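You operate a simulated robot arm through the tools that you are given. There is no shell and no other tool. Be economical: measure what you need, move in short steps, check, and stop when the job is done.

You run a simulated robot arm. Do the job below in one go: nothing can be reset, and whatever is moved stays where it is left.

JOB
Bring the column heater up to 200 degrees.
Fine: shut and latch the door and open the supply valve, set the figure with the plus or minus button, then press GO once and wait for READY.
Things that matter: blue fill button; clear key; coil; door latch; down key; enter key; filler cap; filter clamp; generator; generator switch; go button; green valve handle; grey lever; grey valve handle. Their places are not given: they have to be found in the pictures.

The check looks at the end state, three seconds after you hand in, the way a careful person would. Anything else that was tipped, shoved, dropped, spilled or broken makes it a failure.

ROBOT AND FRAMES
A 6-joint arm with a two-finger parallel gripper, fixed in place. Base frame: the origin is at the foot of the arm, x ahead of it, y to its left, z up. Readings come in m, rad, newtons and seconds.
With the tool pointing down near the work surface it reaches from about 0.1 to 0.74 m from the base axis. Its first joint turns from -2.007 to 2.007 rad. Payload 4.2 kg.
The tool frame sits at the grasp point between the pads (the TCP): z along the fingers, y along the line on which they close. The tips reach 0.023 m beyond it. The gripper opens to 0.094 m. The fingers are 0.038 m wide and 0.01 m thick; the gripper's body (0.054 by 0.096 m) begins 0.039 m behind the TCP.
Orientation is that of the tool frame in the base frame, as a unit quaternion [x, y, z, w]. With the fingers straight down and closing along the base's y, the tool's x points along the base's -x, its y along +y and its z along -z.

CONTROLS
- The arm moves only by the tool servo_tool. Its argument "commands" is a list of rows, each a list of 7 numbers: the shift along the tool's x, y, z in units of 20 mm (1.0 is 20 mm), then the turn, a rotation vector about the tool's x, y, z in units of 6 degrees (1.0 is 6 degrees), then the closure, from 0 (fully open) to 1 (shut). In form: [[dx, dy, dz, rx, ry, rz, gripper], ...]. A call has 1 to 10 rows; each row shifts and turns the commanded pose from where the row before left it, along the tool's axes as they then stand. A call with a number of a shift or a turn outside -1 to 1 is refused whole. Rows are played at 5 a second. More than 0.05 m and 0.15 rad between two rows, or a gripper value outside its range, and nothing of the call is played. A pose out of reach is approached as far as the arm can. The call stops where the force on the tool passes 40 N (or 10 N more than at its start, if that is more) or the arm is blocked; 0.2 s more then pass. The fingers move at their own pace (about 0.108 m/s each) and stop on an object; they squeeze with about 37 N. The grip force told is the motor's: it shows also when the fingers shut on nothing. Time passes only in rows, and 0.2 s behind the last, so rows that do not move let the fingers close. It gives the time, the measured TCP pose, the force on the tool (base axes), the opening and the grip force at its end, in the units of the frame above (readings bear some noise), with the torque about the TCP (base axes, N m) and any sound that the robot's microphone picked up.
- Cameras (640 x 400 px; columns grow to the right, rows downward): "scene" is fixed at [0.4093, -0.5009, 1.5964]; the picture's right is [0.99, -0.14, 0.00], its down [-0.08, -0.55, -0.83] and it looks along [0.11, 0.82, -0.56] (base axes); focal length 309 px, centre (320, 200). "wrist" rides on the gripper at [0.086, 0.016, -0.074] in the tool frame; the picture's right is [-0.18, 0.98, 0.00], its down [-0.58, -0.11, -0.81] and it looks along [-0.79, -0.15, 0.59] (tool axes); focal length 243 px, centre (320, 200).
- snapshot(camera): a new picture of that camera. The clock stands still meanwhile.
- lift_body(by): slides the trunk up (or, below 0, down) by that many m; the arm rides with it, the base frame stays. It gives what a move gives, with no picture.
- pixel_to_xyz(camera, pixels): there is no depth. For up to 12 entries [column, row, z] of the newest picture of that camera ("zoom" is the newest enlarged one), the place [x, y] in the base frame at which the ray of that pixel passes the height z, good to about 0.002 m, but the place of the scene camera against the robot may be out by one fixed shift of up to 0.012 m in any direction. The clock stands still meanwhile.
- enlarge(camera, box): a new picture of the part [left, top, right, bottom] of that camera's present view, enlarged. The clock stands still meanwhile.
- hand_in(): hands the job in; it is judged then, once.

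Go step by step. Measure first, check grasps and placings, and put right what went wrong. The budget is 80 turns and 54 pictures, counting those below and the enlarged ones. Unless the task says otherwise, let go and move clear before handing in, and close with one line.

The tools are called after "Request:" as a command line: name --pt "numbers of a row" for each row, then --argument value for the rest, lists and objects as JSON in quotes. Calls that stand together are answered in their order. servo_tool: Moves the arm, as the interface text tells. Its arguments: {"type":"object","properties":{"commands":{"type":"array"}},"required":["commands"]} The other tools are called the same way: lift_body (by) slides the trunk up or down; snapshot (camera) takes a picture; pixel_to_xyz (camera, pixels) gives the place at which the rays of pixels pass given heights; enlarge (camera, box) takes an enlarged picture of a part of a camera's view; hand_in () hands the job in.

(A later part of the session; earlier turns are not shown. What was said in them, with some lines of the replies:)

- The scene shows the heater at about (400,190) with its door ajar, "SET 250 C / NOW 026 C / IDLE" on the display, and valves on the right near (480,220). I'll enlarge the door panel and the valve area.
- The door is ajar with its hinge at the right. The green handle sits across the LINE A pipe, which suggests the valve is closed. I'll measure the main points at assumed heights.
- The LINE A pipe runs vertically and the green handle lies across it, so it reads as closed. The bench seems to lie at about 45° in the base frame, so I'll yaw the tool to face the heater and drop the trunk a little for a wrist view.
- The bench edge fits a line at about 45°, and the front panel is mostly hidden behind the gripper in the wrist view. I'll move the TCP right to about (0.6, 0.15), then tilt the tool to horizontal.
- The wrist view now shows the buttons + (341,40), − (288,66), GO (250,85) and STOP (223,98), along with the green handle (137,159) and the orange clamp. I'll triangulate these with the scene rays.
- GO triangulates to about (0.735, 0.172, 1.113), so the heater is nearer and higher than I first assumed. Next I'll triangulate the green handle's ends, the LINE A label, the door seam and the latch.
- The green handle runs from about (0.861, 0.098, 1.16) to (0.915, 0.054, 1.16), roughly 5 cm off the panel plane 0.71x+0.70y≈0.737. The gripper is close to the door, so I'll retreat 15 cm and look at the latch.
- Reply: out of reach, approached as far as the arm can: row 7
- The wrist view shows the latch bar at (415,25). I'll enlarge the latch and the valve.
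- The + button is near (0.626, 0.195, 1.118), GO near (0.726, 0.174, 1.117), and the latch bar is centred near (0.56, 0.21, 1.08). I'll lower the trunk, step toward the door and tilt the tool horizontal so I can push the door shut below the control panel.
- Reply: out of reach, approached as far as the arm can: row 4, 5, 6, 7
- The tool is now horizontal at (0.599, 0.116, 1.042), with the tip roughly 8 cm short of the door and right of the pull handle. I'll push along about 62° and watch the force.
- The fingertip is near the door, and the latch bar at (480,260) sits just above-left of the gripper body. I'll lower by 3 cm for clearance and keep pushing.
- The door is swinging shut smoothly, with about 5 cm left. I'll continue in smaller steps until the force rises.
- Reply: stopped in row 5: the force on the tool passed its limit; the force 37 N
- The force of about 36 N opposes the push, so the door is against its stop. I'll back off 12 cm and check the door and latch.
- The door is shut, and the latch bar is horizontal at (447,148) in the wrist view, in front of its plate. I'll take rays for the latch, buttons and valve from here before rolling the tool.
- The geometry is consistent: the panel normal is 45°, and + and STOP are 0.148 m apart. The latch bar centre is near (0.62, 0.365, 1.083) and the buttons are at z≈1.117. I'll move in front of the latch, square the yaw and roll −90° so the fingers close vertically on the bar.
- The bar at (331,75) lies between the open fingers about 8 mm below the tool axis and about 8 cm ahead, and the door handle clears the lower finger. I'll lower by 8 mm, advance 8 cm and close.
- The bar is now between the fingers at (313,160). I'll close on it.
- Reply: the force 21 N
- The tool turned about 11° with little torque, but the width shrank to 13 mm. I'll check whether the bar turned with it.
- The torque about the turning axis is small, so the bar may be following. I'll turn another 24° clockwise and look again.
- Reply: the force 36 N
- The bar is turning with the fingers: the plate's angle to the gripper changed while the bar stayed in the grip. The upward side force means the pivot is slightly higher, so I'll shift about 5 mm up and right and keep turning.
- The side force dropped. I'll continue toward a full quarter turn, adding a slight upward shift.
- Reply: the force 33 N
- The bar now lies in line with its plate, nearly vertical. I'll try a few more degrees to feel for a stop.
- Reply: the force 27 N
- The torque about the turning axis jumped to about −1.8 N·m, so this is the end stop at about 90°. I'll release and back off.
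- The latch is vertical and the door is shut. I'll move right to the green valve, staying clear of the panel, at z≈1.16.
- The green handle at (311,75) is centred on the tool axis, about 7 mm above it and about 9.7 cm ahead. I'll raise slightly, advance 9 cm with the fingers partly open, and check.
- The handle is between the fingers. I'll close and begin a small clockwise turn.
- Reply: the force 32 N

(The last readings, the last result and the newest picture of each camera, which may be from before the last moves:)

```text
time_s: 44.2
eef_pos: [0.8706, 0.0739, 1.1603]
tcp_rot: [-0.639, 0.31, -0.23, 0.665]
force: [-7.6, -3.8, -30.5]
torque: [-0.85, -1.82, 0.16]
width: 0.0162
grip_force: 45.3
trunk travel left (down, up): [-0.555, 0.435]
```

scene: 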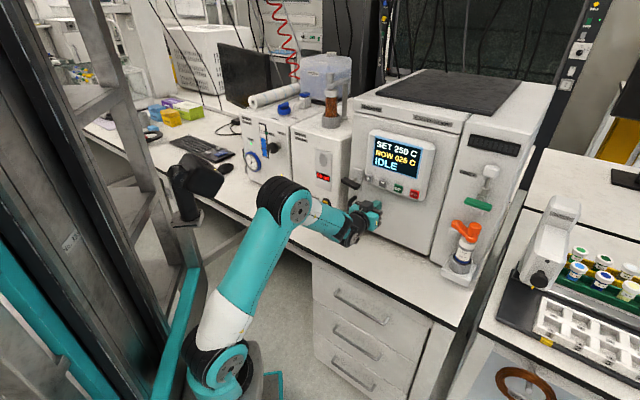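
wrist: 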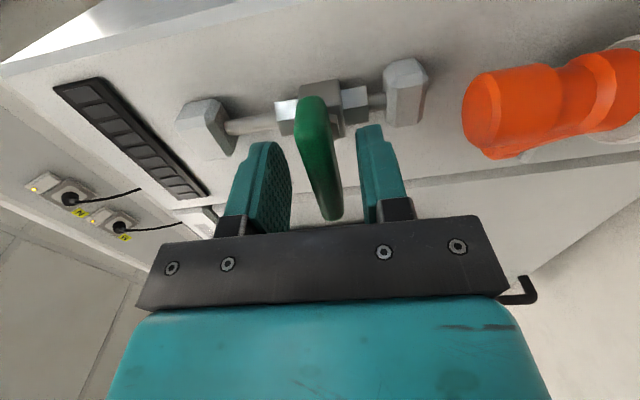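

Clockwise is resisted: the torque rises to −1.9 N·m and the width widens, so the bar isn't following. I'll try counter-clockwise, with a small downward correction.

Request:
servo_tool --pt "0 0.15 0 0 0 -0.5 1" --pt "0 0 0 0 0 -0.5 1" --pt "0 0 0 0 0 -0.6 1" --pt "0 0 0 0 0 -0.6 1" --pt "0 0 0 0 0 0 1"

```text
time_s: 45.4
eef_pos: [0.8696, 0.0738, 1.16]
tcp_rot: [0.67, -0.233, 0.306, -0.635]
force: [-14.0, -7.2, -18.4]
torque: [0.56, -0.45, -0.87]
width: 0.013
grip_force: 45.5
trunk travel left (down, up): [-0.555, 0.435]
```

Counter-clockwise the width stays at 13 mm with no torque, so the handle follows. Continuing that way.

Request:
servo_tool --pt "0 0.12 -0.05 0 0 -0.8 1" --pt "0 0 0 0 0 -0.8 1" --pt "0 0 0 0 0 -0.8 1" --pt "0 0 0 0 0 -0.8 1" --pt "0 0 0 0 0 -0.8 1"

Request:
snapshot --camera "wrist"

```text
time_s: 46.6
eef_pos: [0.8697, 0.0733, 1.1577]
tcp_rot: [0.702, -0.087, 0.434, -0.558]
force: [26.8, 1.5, 14.0]
torque: [0.05, -0.09, 0.65]
width: 0.0129
grip_force: 45.0
trunk travel left (down, up): [-0.555, 0.435]
```

```text
18 pictures are left
```

wrist: 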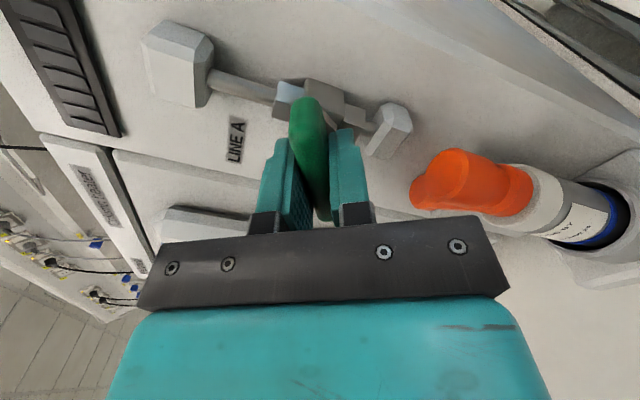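

The handle is following, at about 31°. The side force points right and up, so I'll shift a few millimetres that way and continue.

Request:
servo_tool --pt "0.2 0 0 0 0 -0.4 1" --pt "0 0 0 0 0 -0.8 1" --pt "0 0 0 0 0 -0.8 1" --pt "0 0 0 0 0 -0.8 1"

```text
time_s: 47.6
eef_pos: [0.8694, 0.0739, 1.1586]
tcp_rot: [0.71, 0.017, 0.506, -0.489]
force: [-3.1, 8.9, -12.6]
torque: [0.87, -0.89, -0.24]
width: 0.0132
grip_force: 45.5
trunk travel left (down, up): [-0.555, 0.435]
```

The forces are small. Continuing counter-clockwise.

Request:
servo_tool --pt "-0.08 0 0 0 0 -0.8 1" --pt "0 0 0 0 0 -0.8 1" --pt "0 0 0 0 0 -0.8 1" --pt "0 0 0 0 0 0 1"

Request:
servo_tool --pt "0 0 0 0 0 -0.8 1" --pt "0 0 0 0 0 -0.8 1" --pt "0 0 0 0 0 -0.8 1" --pt "0 0 0 0 0 -0.8 1" --pt "0 0 0 0 0 0 1"

Request:
snapshot --camera "wrist"

```text
time_s: 48.6
eef_pos: [0.8691, 0.0735, 1.1559]
tcp_rot: [0.702, 0.104, 0.564, -0.421]
force: [-3.4, 6.1, -18.8]
torque: [-0.49, 0.45, 0.91]
width: 0.0129
grip_force: 45.2
trunk travel left (down, up): [-0.555, 0.435]
```

```text
time_s: 49.2
eef_pos: [0.8767, 0.0739, 1.1677]
tcp_rot: [0.696, 0.156, 0.589, -0.381]
force: [-30.9, -12.4, -8.2]
torque: [0.94, -0.88, -0.69]
width: 0.0128
grip_force: 45.4
out of reach, approached as far as the arm can: row 2, 3
trunk travel left (down, up): [-0.555, 0.435]
stopped in row 3: the force on the tool passed its limit (the readings are from after the stop); the commanded pose is now the measured one
```

```text
17 pictures are left
```

wrist: 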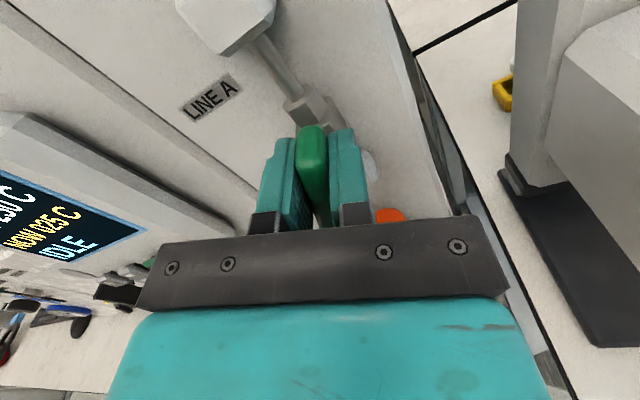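

The wrist reached its limit at about 70°, with about 20° of turn still needed. I'll release, back off, roll the gripper 180° the other way and regrip.

Request:
servo_tool --pt "0 0 0 0 0 0 0.6" --pt "0 0 0 0 0 0 0.6" --pt "0 0 -0.8 0 0 0 0.6" --pt "0 0 -0.8 0 0 0 0.6" --pt "0 0 -0.8 0 0 0 0.6" --pt "0 0 -0.8 0 0 0 0.6" --pt "0 0 -0.8 0 0 0 0.6" --pt "0 0 -0.8 0 0 0 0.6"

Request:
servo_tool --pt "0 0 0 0 0 1 0.6" --pt "0 0 0 0 0 1 0.6" --pt "0 0 0 0 0 1 0.6" --pt "0 0 0 0 0 1 0.6" --pt "0 0 0 0 0 1 0.6" --pt "0 0 0 0 0 1 0.6" --pt "0 0 0 0 0 1 0.6" --pt "0 0 0 0 0 1 0.6" --pt "0 0 0 0 0 1 0.6" --pt "0 0 0 0 0 1 0.6"

Request:
servo_tool --pt "0 0 0 0 0 1 0.6" --pt "0 0 0 0 0 1 0.6" --pt "0 0 0 0 0 1 0.6" --pt "0 0 0 0 0 1 0.6" --pt "0 0 0 0 0 1 0.6" --pt "0 0 0 0 0 1 0.6" --pt "0 0 0 0 0 1 0.6" --pt "0 0 0 0 0 1 0.6" --pt "0 0 0 0 0 1 0.6" --pt "0 0 0 0 0 1 0.6"

Request:
servo_tool --pt "0 0 0 0 0 1 0.6" --pt "0 0 0 0 0 1 0.6" --pt "0 0 0 0 0 1 0.6" --pt "0 0 0 0 0 1 0.6" --pt "0 0 0 0 0 1 0.6" --pt "0 0 0 0 0 1 0.6" --pt "0 0 0 0 0 1 0.6" --pt "0 0 0 0 0 1 0.6" --pt "0 0 0 0 0 1 0.6" --pt "0 0 0 0 0 1 0.6"

Request:
snapshot --camera "wrist"

```text
time_s: 51.0
eef_pos: [0.8413, 0.0103, 1.2039]
tcp_rot: [0.696, 0.156, 0.588, -0.381]
force: [0.6, -0.6, 1.0]
torque: [0.01, 0.01, 0.01]
width: 0.0373
grip_force: 0.1
out of reach, approached as far as the arm can: row 3, 4, 5, 6, 7, 8
trunk travel left (down, up): [-0.555, 0.435]
```

```text
time_s: 53.2
eef_pos: [0.8399, 0.0097, 1.2027]
tcp_rot: [0.681, -0.213, 0.319, -0.624]
force: [-0.8, -0.1, -0.1]
torque: [-0.01, -0.02, 0.0]
width: 0.0378
grip_force: 0.0
trunk travel left (down, up): [-0.555, 0.435]
```

```text
time_s: 55.4
eef_pos: [0.8389, 0.0103, 1.2015]
tcp_rot: [-0.484, 0.524, 0.035, 0.7]
force: [0.1, 0.0, -0.5]
torque: [-0.01, -0.03, -0.04]
width: 0.0373
grip_force: 0.1
trunk travel left (down, up): [-0.555, 0.435]
```

```text
time_s: 57.6
eef_pos: [0.84, 0.0105, 1.2009]
tcp_rot: [-0.157, 0.695, 0.381, 0.589]
force: [-0.1, -0.3, 0.9]
torque: [-0.04, 0.03, 0.02]
width: 0.0376
grip_force: 0.0
trunk travel left (down, up): [-0.555, 0.435]
```

```text
16 pictures are left
```

wrist: 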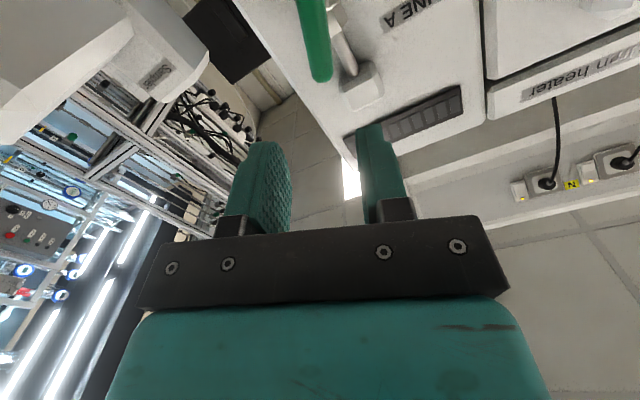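

The handle at (315,35) is still about parallel to the fingers. I'll shift down and left to centre on it, then check before advancing.

Request:
servo_tool --pt "0.81 0.13 0 0 0 0 0.5" --pt "0.81 0.13 0 0 0 0 0.5" --pt "0.81 0.12 0 0 0 0 0.5"

Request:
snapshot --camera "wrist"

```text
time_s: 58.4
eef_pos: [0.8231, 0.0246, 1.1591]
tcp_rot: [-0.158, 0.695, 0.38, 0.589]
force: [-0.2, 0.6, 0.4]
torque: [-0.02, -0.01, 0.02]
width: 0.0469
grip_force: 0.1
trunk travel left (down, up): [-0.555, 0.435]
```

```text
15 pictures are left
```

wrist: 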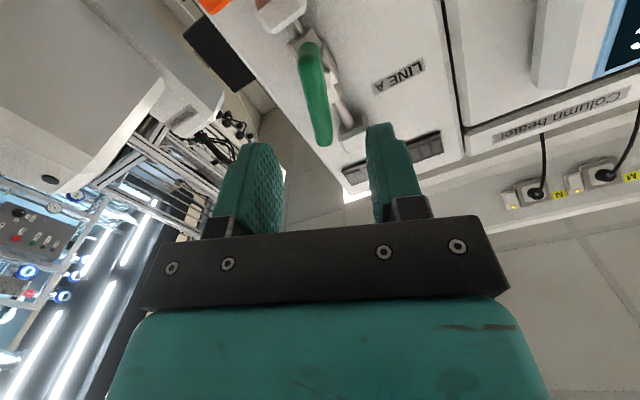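

The bar centre at (314,93) is within about 4 mm of the tool axis. I'll correct for that, advance 7 cm and grip.

Request:
servo_tool --pt "-0.2 -0.18 0.3 0 0 0 0.58" --pt "0 0 0.8 0 0 0 0.58" --pt "0 0 0.8 0 0 0 0.58" --pt "0 0 0.8 0 0 0 0.58" --pt "0 0 0.75 0 0 0 0.58" --pt "0 0 0 0 0 0 0.58"

Request:
servo_tool --pt "0 0 0 0 0 0 1" --pt "0 0 0 0 0 0 1" --pt "0 0 0 0 0 0 1"

Request:
servo_tool --pt "0 0 0 0 0 -0.8 1" --pt "0 0 0 0 0 -0.8 1" --pt "0 0 0 0 0 0 1"

```text
time_s: 59.8
eef_pos: [0.8746, 0.0737, 1.1609]
tcp_rot: [-0.157, 0.696, 0.379, 0.59]
force: [0.8, -0.8, -0.6]
torque: [0.03, 0.0, 0.02]
width: 0.0394
grip_force: 0.3
trunk travel left (down, up): [-0.555, 0.435]
```

```text
time_s: 60.6
eef_pos: [0.8752, 0.0751, 1.1608]
tcp_rot: [-0.157, 0.696, 0.38, 0.589]
force: [-1.8, 1.4, 0.8]
torque: [-0.04, 0.02, -0.59]
width: 0.0128
grip_force: 44.5
trunk travel left (down, up): [-0.555, 0.435]
```

```text
time_s: 61.4
eef_pos: [0.8757, 0.0739, 1.1603]
tcp_rot: [-0.216, 0.679, 0.329, 0.619]
force: [-1.1, 8.4, 5.5]
torque: [-1.12, 1.13, -0.57]
width: 0.0132
grip_force: 44.9
trunk travel left (down, up): [-0.555, 0.435]
```

Gripped at 12.8 mm with low force, and it is following the turn. I'll carry on until the stop shows.

Request:
servo_tool --pt "0 0 0 0 0 -0.6 1" --pt "0 0 0 0 0 -0.6 1" --pt "0 0 0 0 0 -0.4 1" --pt "0 0 0 0 0 0 1"

Request:
servo_tool --pt "0 0 0 0 0 -0.5 1" --pt "0 0 0 0 0 -0.5 1" --pt "0 0 0 0 0 0 1"

```text
time_s: 62.4
eef_pos: [0.8745, 0.0729, 1.1616]
tcp_rot: [-0.272, 0.659, 0.276, 0.645]
force: [11.4, 18.8, 6.0]
torque: [-0.53, 0.55, -1.01]
width: 0.0126
grip_force: 45.7
trunk travel left (down, up): [-0.555, 0.435]
```

```text
time_s: 63.2
eef_pos: [0.8752, 0.0736, 1.1599]
tcp_rot: [-0.305, 0.644, 0.242, 0.658]
force: [14.1, 21.0, 7.6]
torque: [1.45, 1.17, -0.82]
width: 0.0152
grip_force: 45.1
trunk travel left (down, up): [-0.555, 0.435]
```

The torque is +1.85 N·m and the width is opening up, so the valve is at its stop. I'll release, back off and verify.

Request:
servo_tool --pt "0 0 0 0 0 0.6 0.58" --pt "0 0 0 0 0 0 0.58" --pt "0 0 0 0 0 0 0.58" --pt "0 0 -0.9 0 0 0 0.58" --pt "0 0 -0.9 0 0 0 0.58" --pt "0 0 -0.9 0 0 0 0.58" --pt "0 0 -0.9 0 0 0 1" --pt "0 0 -0.6 0 0 0 1"

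Request:
snapshot --camera "wrist"

Request:
enlarge --camera "scene" --box '[400, 110, 540, 290]'

```text
time_s: 65.0
eef_pos: [0.8163, 0.012, 1.1604]
tcp_rot: [-0.284, 0.654, 0.262, 0.651]
force: [0.7, -0.7, -0.6]
torque: [0.01, -0.03, -0.01]
width: 0.0002
grip_force: 36.5
trunk travel left (down, up): [-0.555, 0.435]
```

```text
14 pictures are left
```

wrist: 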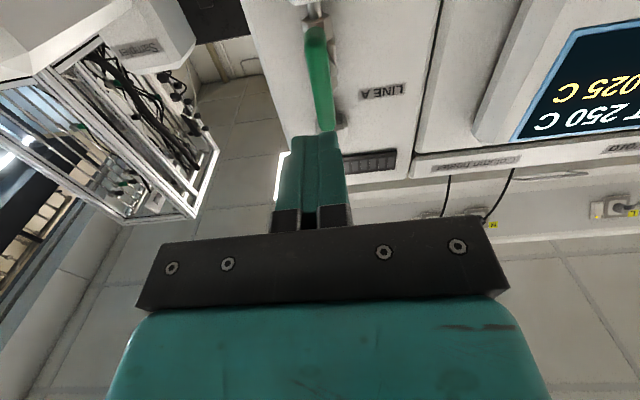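

```text
2.22 times, centred on (470, 200) of scene
```

zoom: 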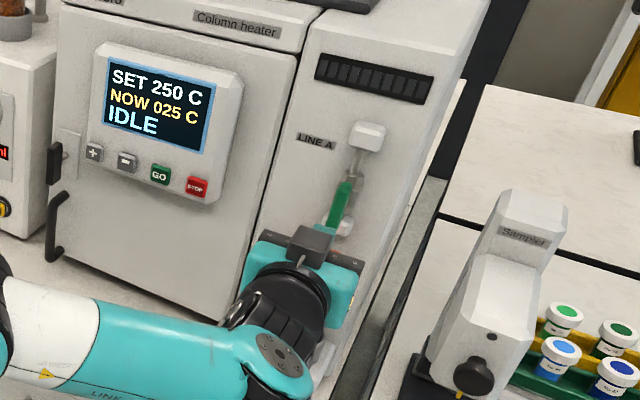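

The green handle is now in line with the pipe, so the valve is open. I'll move to in front of the − button (s≈0.301, z≈1.117) and check alignment.

Request:
servo_tool --pt "0.22 0.95 0 0 0 0.3 1" --pt "0.22 0.95 0 0 0 0 1" --pt "0.22 0.95 0 0 0 0 1" --pt "0.22 0.95 0 0 0 0 1" --pt "0.22 0.95 0 0 0 0 1" --pt "0.22 0.95 0 0 0 0 1" --pt "0.22 0.95 0 0 0 0 1"

Request:
servo_tool --pt "0.2 0.95 0 0 0 0 1" --pt "0.2 0.95 0 0 0 0 1" --pt "0.2 0.95 0 0 0 0 1" --pt "0 0.95 0 0 0 0 1" --pt "0 0.95 0 0 0 0 1" --pt "0 0.95 0 0 0 0 1" --pt "0 0.95 0 0 0 0 1" --pt "0 0 0 0 0 0 1"

Request:
snapshot --camera "wrist"

Request:
enlarge --camera "scene" --box '[320, 110, 460, 250]'

```text
time_s: 66.6
eef_pos: [0.7207, 0.1031, 1.1305]
tcp_rot: [-0.274, 0.659, 0.272, 0.646]
force: [0.4, -0.1, 0.5]
torque: [0.03, 0.01, -0.01]
width: 0.0
grip_force: 37.0
trunk travel left (down, up): [-0.555, 0.435]
```

```text
time_s: 68.4
eef_pos: [0.6245, 0.1978, 1.1186]
tcp_rot: [-0.275, 0.658, 0.273, 0.646]
force: [0.0, 0.7, 0.2]
torque: [-0.01, -0.03, 0.01]
width: 0.0
grip_force: 37.3
trunk travel left (down, up): [-0.555, 0.435]
```

```text
12 pictures are left
```

wrist: 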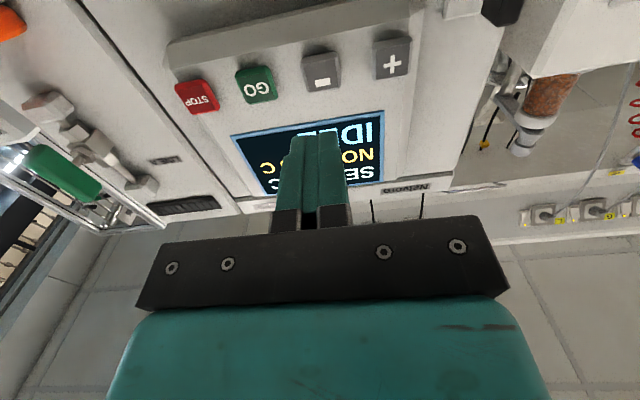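

```text
2.86 times, centred on (390, 180) of scene
```

zoom: 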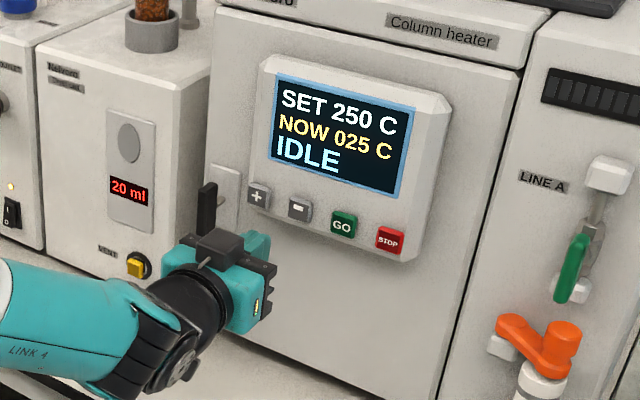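

The − button at (321,70) projects onto the tool axis within 1 mm. I'll advance 8 cm, then press with small steps.

Request:
servo_tool --pt "0 0 0.95 0 0 0 1" --pt "0 0 0.95 0 0 0 1" --pt "0 0 0.95 0 0 0 1" --pt "0 0 0.95 0 0 0 1"

Request:
servo_tool --pt "0 0 0.2 0 0 0 1" --pt "0 0 0.2 0 0 0 1" --pt "0 0 0.1 0 0 0 1"

```text
time_s: 69.4
eef_pos: [0.6775, 0.2522, 1.1182]
tcp_rot: [-0.275, 0.658, 0.273, 0.646]
force: [0.1, 0.0, -0.2]
torque: [0.0, 0.03, 0.0]
width: 0.0
grip_force: 37.0
trunk travel left (down, up): [-0.555, 0.435]
```

```text
time_s: 70.2
eef_pos: [0.6845, 0.2593, 1.1189]
tcp_rot: [-0.274, 0.658, 0.273, 0.646]
force: [-12.1, -8.0, -2.4]
torque: [0.08, -0.1, 0.02]
width: 0.0003
grip_force: 36.4
trunk travel left (down, up): [-0.555, 0.435]
heard: click
```

A click was heard with about 14 N. I'll back off and read the display.

Request:
servo_tool --pt "0 0 -0.6 0 0 0 1"

Request:
enlarge --camera "scene" --box '[280, 100, 460, 230]'

```text
time_s: 70.6
eef_pos: [0.6754, 0.2533, 1.1171]
tcp_rot: [-0.274, 0.658, 0.273, 0.646]
force: [0.4, -0.8, 0.0]
torque: [-0.01, 0.02, -0.02]
width: 0.0001
grip_force: 37.0
trunk travel left (down, up): [-0.555, 0.435]
```

```text
3.08 times, centred on (370, 165) of scene
```

zoom: 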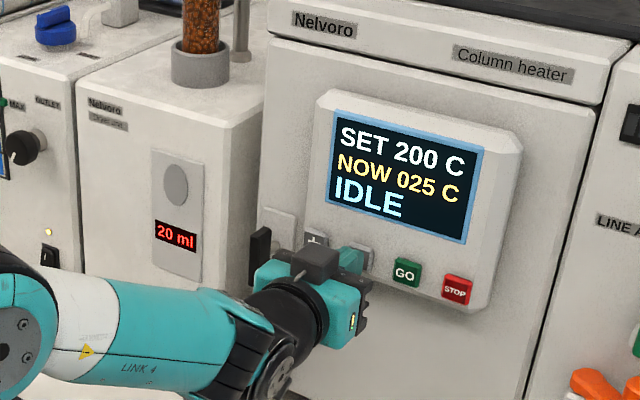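

SET now reads 200 C. I'll back off, shift 5 cm right to GO and check the alignment with the wrist camera.

Request:
servo_tool --pt "0 0 -0.9 0 0 0 1" --pt "0 0 -0.9 0 0 0 1" --pt "0 0 -0.9 0 0 0 1" --pt "0 -0.86 0 0 0 0 1" --pt "0 -0.86 0 0 0 0 1" --pt "0 -0.85 0 0 0 0 1" --pt "0 0 0 0 0 0 1"

Request:
snapshot --camera "wrist"

```text
time_s: 72.2
eef_pos: [0.6786, 0.1782, 1.1192]
tcp_rot: [-0.274, 0.658, 0.272, 0.646]
force: [-0.9, 0.9, 0.4]
torque: [0.0, -0.01, -0.04]
width: 0.0001
grip_force: 36.4
trunk travel left (down, up): [-0.555, 0.435]
```

```text
9 pictures are left
```

wrist: 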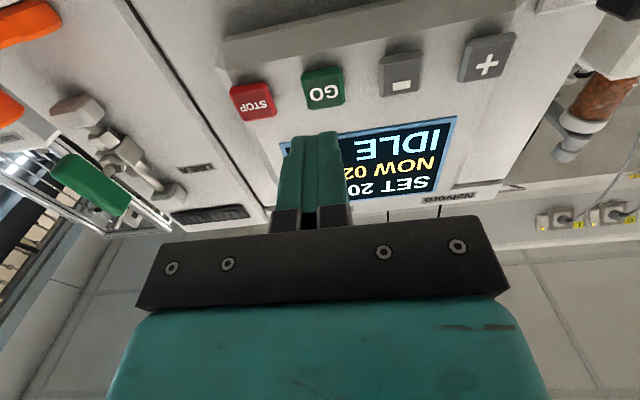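

GO at (323,87) is within 2 mm of the tool axis. I'll press it once.

Request:
servo_tool --pt "0 0.08 0.87 0 0 0 1" --pt "0 0 0.87 0 0 0 1" --pt "0 0 0.86 0 0 0 1" --pt "0 0 0 0 0 0 1"

Request:
servo_tool --pt "0 0 0.2 0 0 0 1" --pt "0 0 0.2 0 0 0 1" --pt "0 0 0.1 0 0 0 1"

```text
time_s: 73.2
eef_pos: [0.7119, 0.2171, 1.1199]
tcp_rot: [-0.273, 0.658, 0.272, 0.647]
force: [0.3, -1.1, -0.1]
torque: [0.03, 0.0, 0.0]
width: 0.0
grip_force: 37.4
trunk travel left (down, up): [-0.555, 0.435]
```

```text
time_s: 74.0
eef_pos: [0.7189, 0.2228, 1.1191]
tcp_rot: [-0.275, 0.657, 0.273, 0.646]
force: [-1.7, -2.8, 1.3]
torque: [0.05, -0.03, -0.04]
width: 0.0001
grip_force: 36.9
trunk travel left (down, up): [-0.555, 0.435]
heard: click
```

A click was heard. I'll back off and read the display.

Request:
servo_tool --pt "0 0 -0.8 0 0 0 1" --pt "0 0 -0.8 0 0 0 1" --pt "0 0 -0.8 0 0 0 1" --pt "0 0 -0.8 0 0 0 1" --pt "0 0 -0.8 0 0 0 1"

Request:
enlarge --camera "scene" --box '[280, 100, 500, 240]'

```text
time_s: 75.2
eef_pos: [0.6616, 0.167, 1.1179]
tcp_rot: [-0.276, 0.657, 0.274, 0.646]
force: [0.5, -0.6, -1.0]
torque: [0.02, -0.03, 0.01]
width: 0.0002
grip_force: 37.1
trunk travel left (down, up): [-0.555, 0.435]
```

```text
2.86 times, centred on (390, 170) of scene
```

zoom: 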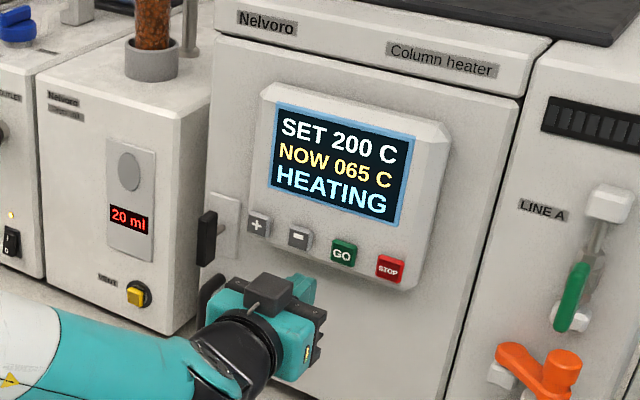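

HEATING, with NOW already at 065 C. I'll move a little farther away and wait.

Request:
servo_tool --pt "0 0 -0.7 0 0 0 1" --pt "0 0 -0.7 0 0 0 1" --pt "0 0 0 0 0 0 1" --pt "0 0 0 0 0 0 1" --pt "0 0 0 0 0 0 1" --pt "0 0 0 0 0 0 1" --pt "0 0 0 0 0 0 1" --pt "0 0 0 0 0 0 1" --pt "0 0 0 0 0 0 1" --pt "0 0 0 0 0 0 1"

Request:
servo_tool --pt "0 0 0 0 0 0 1" --pt "0 0 0 0 0 0 1" --pt "0 0 0 0 0 0 1" --pt "0 0 0 0 0 0 1" --pt "0 0 0 0 0 0 1" --pt "0 0 0 0 0 0 1" --pt "0 0 0 0 0 0 1" --pt "0 0 0 0 0 0 1" --pt "0 0 0 0 0 0 1" --pt "0 0 0 0 0 0 1"

Request:
servo_tool --pt "0 0 0 0 0 0 1" --pt "0 0 0 0 0 0 1" --pt "0 0 0 0 0 0 1" --pt "0 0 0 0 0 0 1" --pt "0 0 0 0 0 0 1" --pt "0 0 0 0 0 0 1" --pt "0 0 0 0 0 0 1" --pt "0 0 0 0 0 0 1" --pt "0 0 0 0 0 0 1" --pt "0 0 0 0 0 0 1"

Request:
enlarge --camera "scene" --box '[280, 100, 500, 240]'

```text
time_s: 77.4
eef_pos: [0.6436, 0.146, 1.1187]
tcp_rot: [-0.274, 0.659, 0.272, 0.646]
force: [-0.4, -1.0, -0.5]
torque: [0.01, 0.01, -0.02]
width: 0.0
grip_force: 36.6
trunk travel left (down, up): [-0.555, 0.435]
```

```text
time_s: 79.6
eef_pos: [0.6424, 0.145, 1.1192]
tcp_rot: [-0.274, 0.658, 0.272, 0.646]
force: [0.1, -0.2, -1.6]
torque: [0.0, 0.02, 0.01]
width: 0.0
grip_force: 36.9
trunk travel left (down, up): [-0.555, 0.435]
```

```text
time_s: 81.8
eef_pos: [0.6427, 0.1464, 1.1189]
tcp_rot: [-0.274, 0.658, 0.273, 0.646]
force: [-0.2, 0.2, -0.3]
torque: [0.0, -0.01, -0.03]
width: 0.0
grip_force: 37.1
trunk travel left (down, up): [-0.555, 0.435]
```

```text
2.86 times, centred on (390, 170) of scene
```

zoom: 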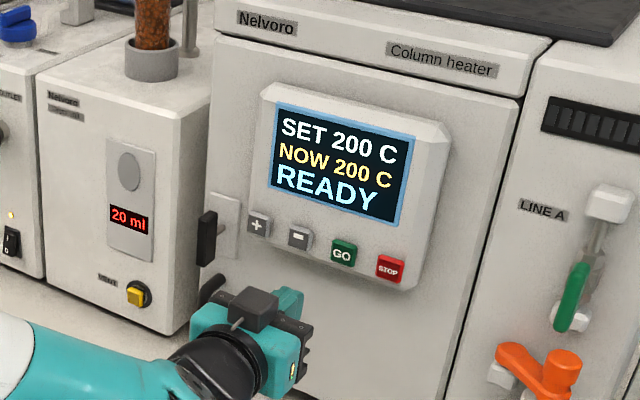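

The display reads SET 200 C / NOW 200 C / READY. I'll take one last scene check before handing in.

Request:
snapshot --camera "scene"

```text
6 pictures are left
```

scene: 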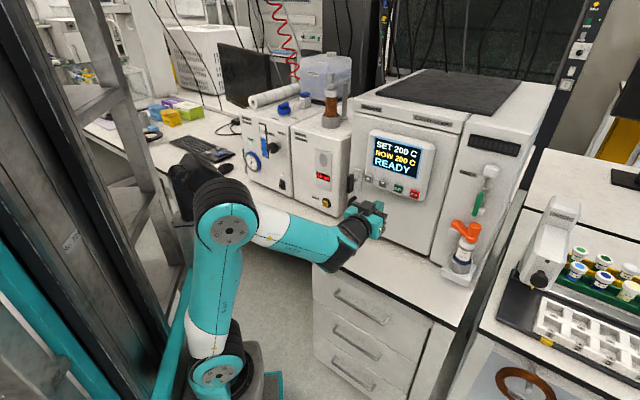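

The door is shut and latched, the valve is open, the display at (395,155) reads READY at 200 C, nothing else looks disturbed and the arm is clear. Handing in.

Request:
hand_in

```text
The job is handed in.
```

The column heater is at 200 °C and showing READY, with the door shut and latched, the LINE A supply valve open, and GO pressed once. The neighbouring dryer unit's readout went from 00 ml to 20 ml during the job; I didn't touch it and don't know why it changed.
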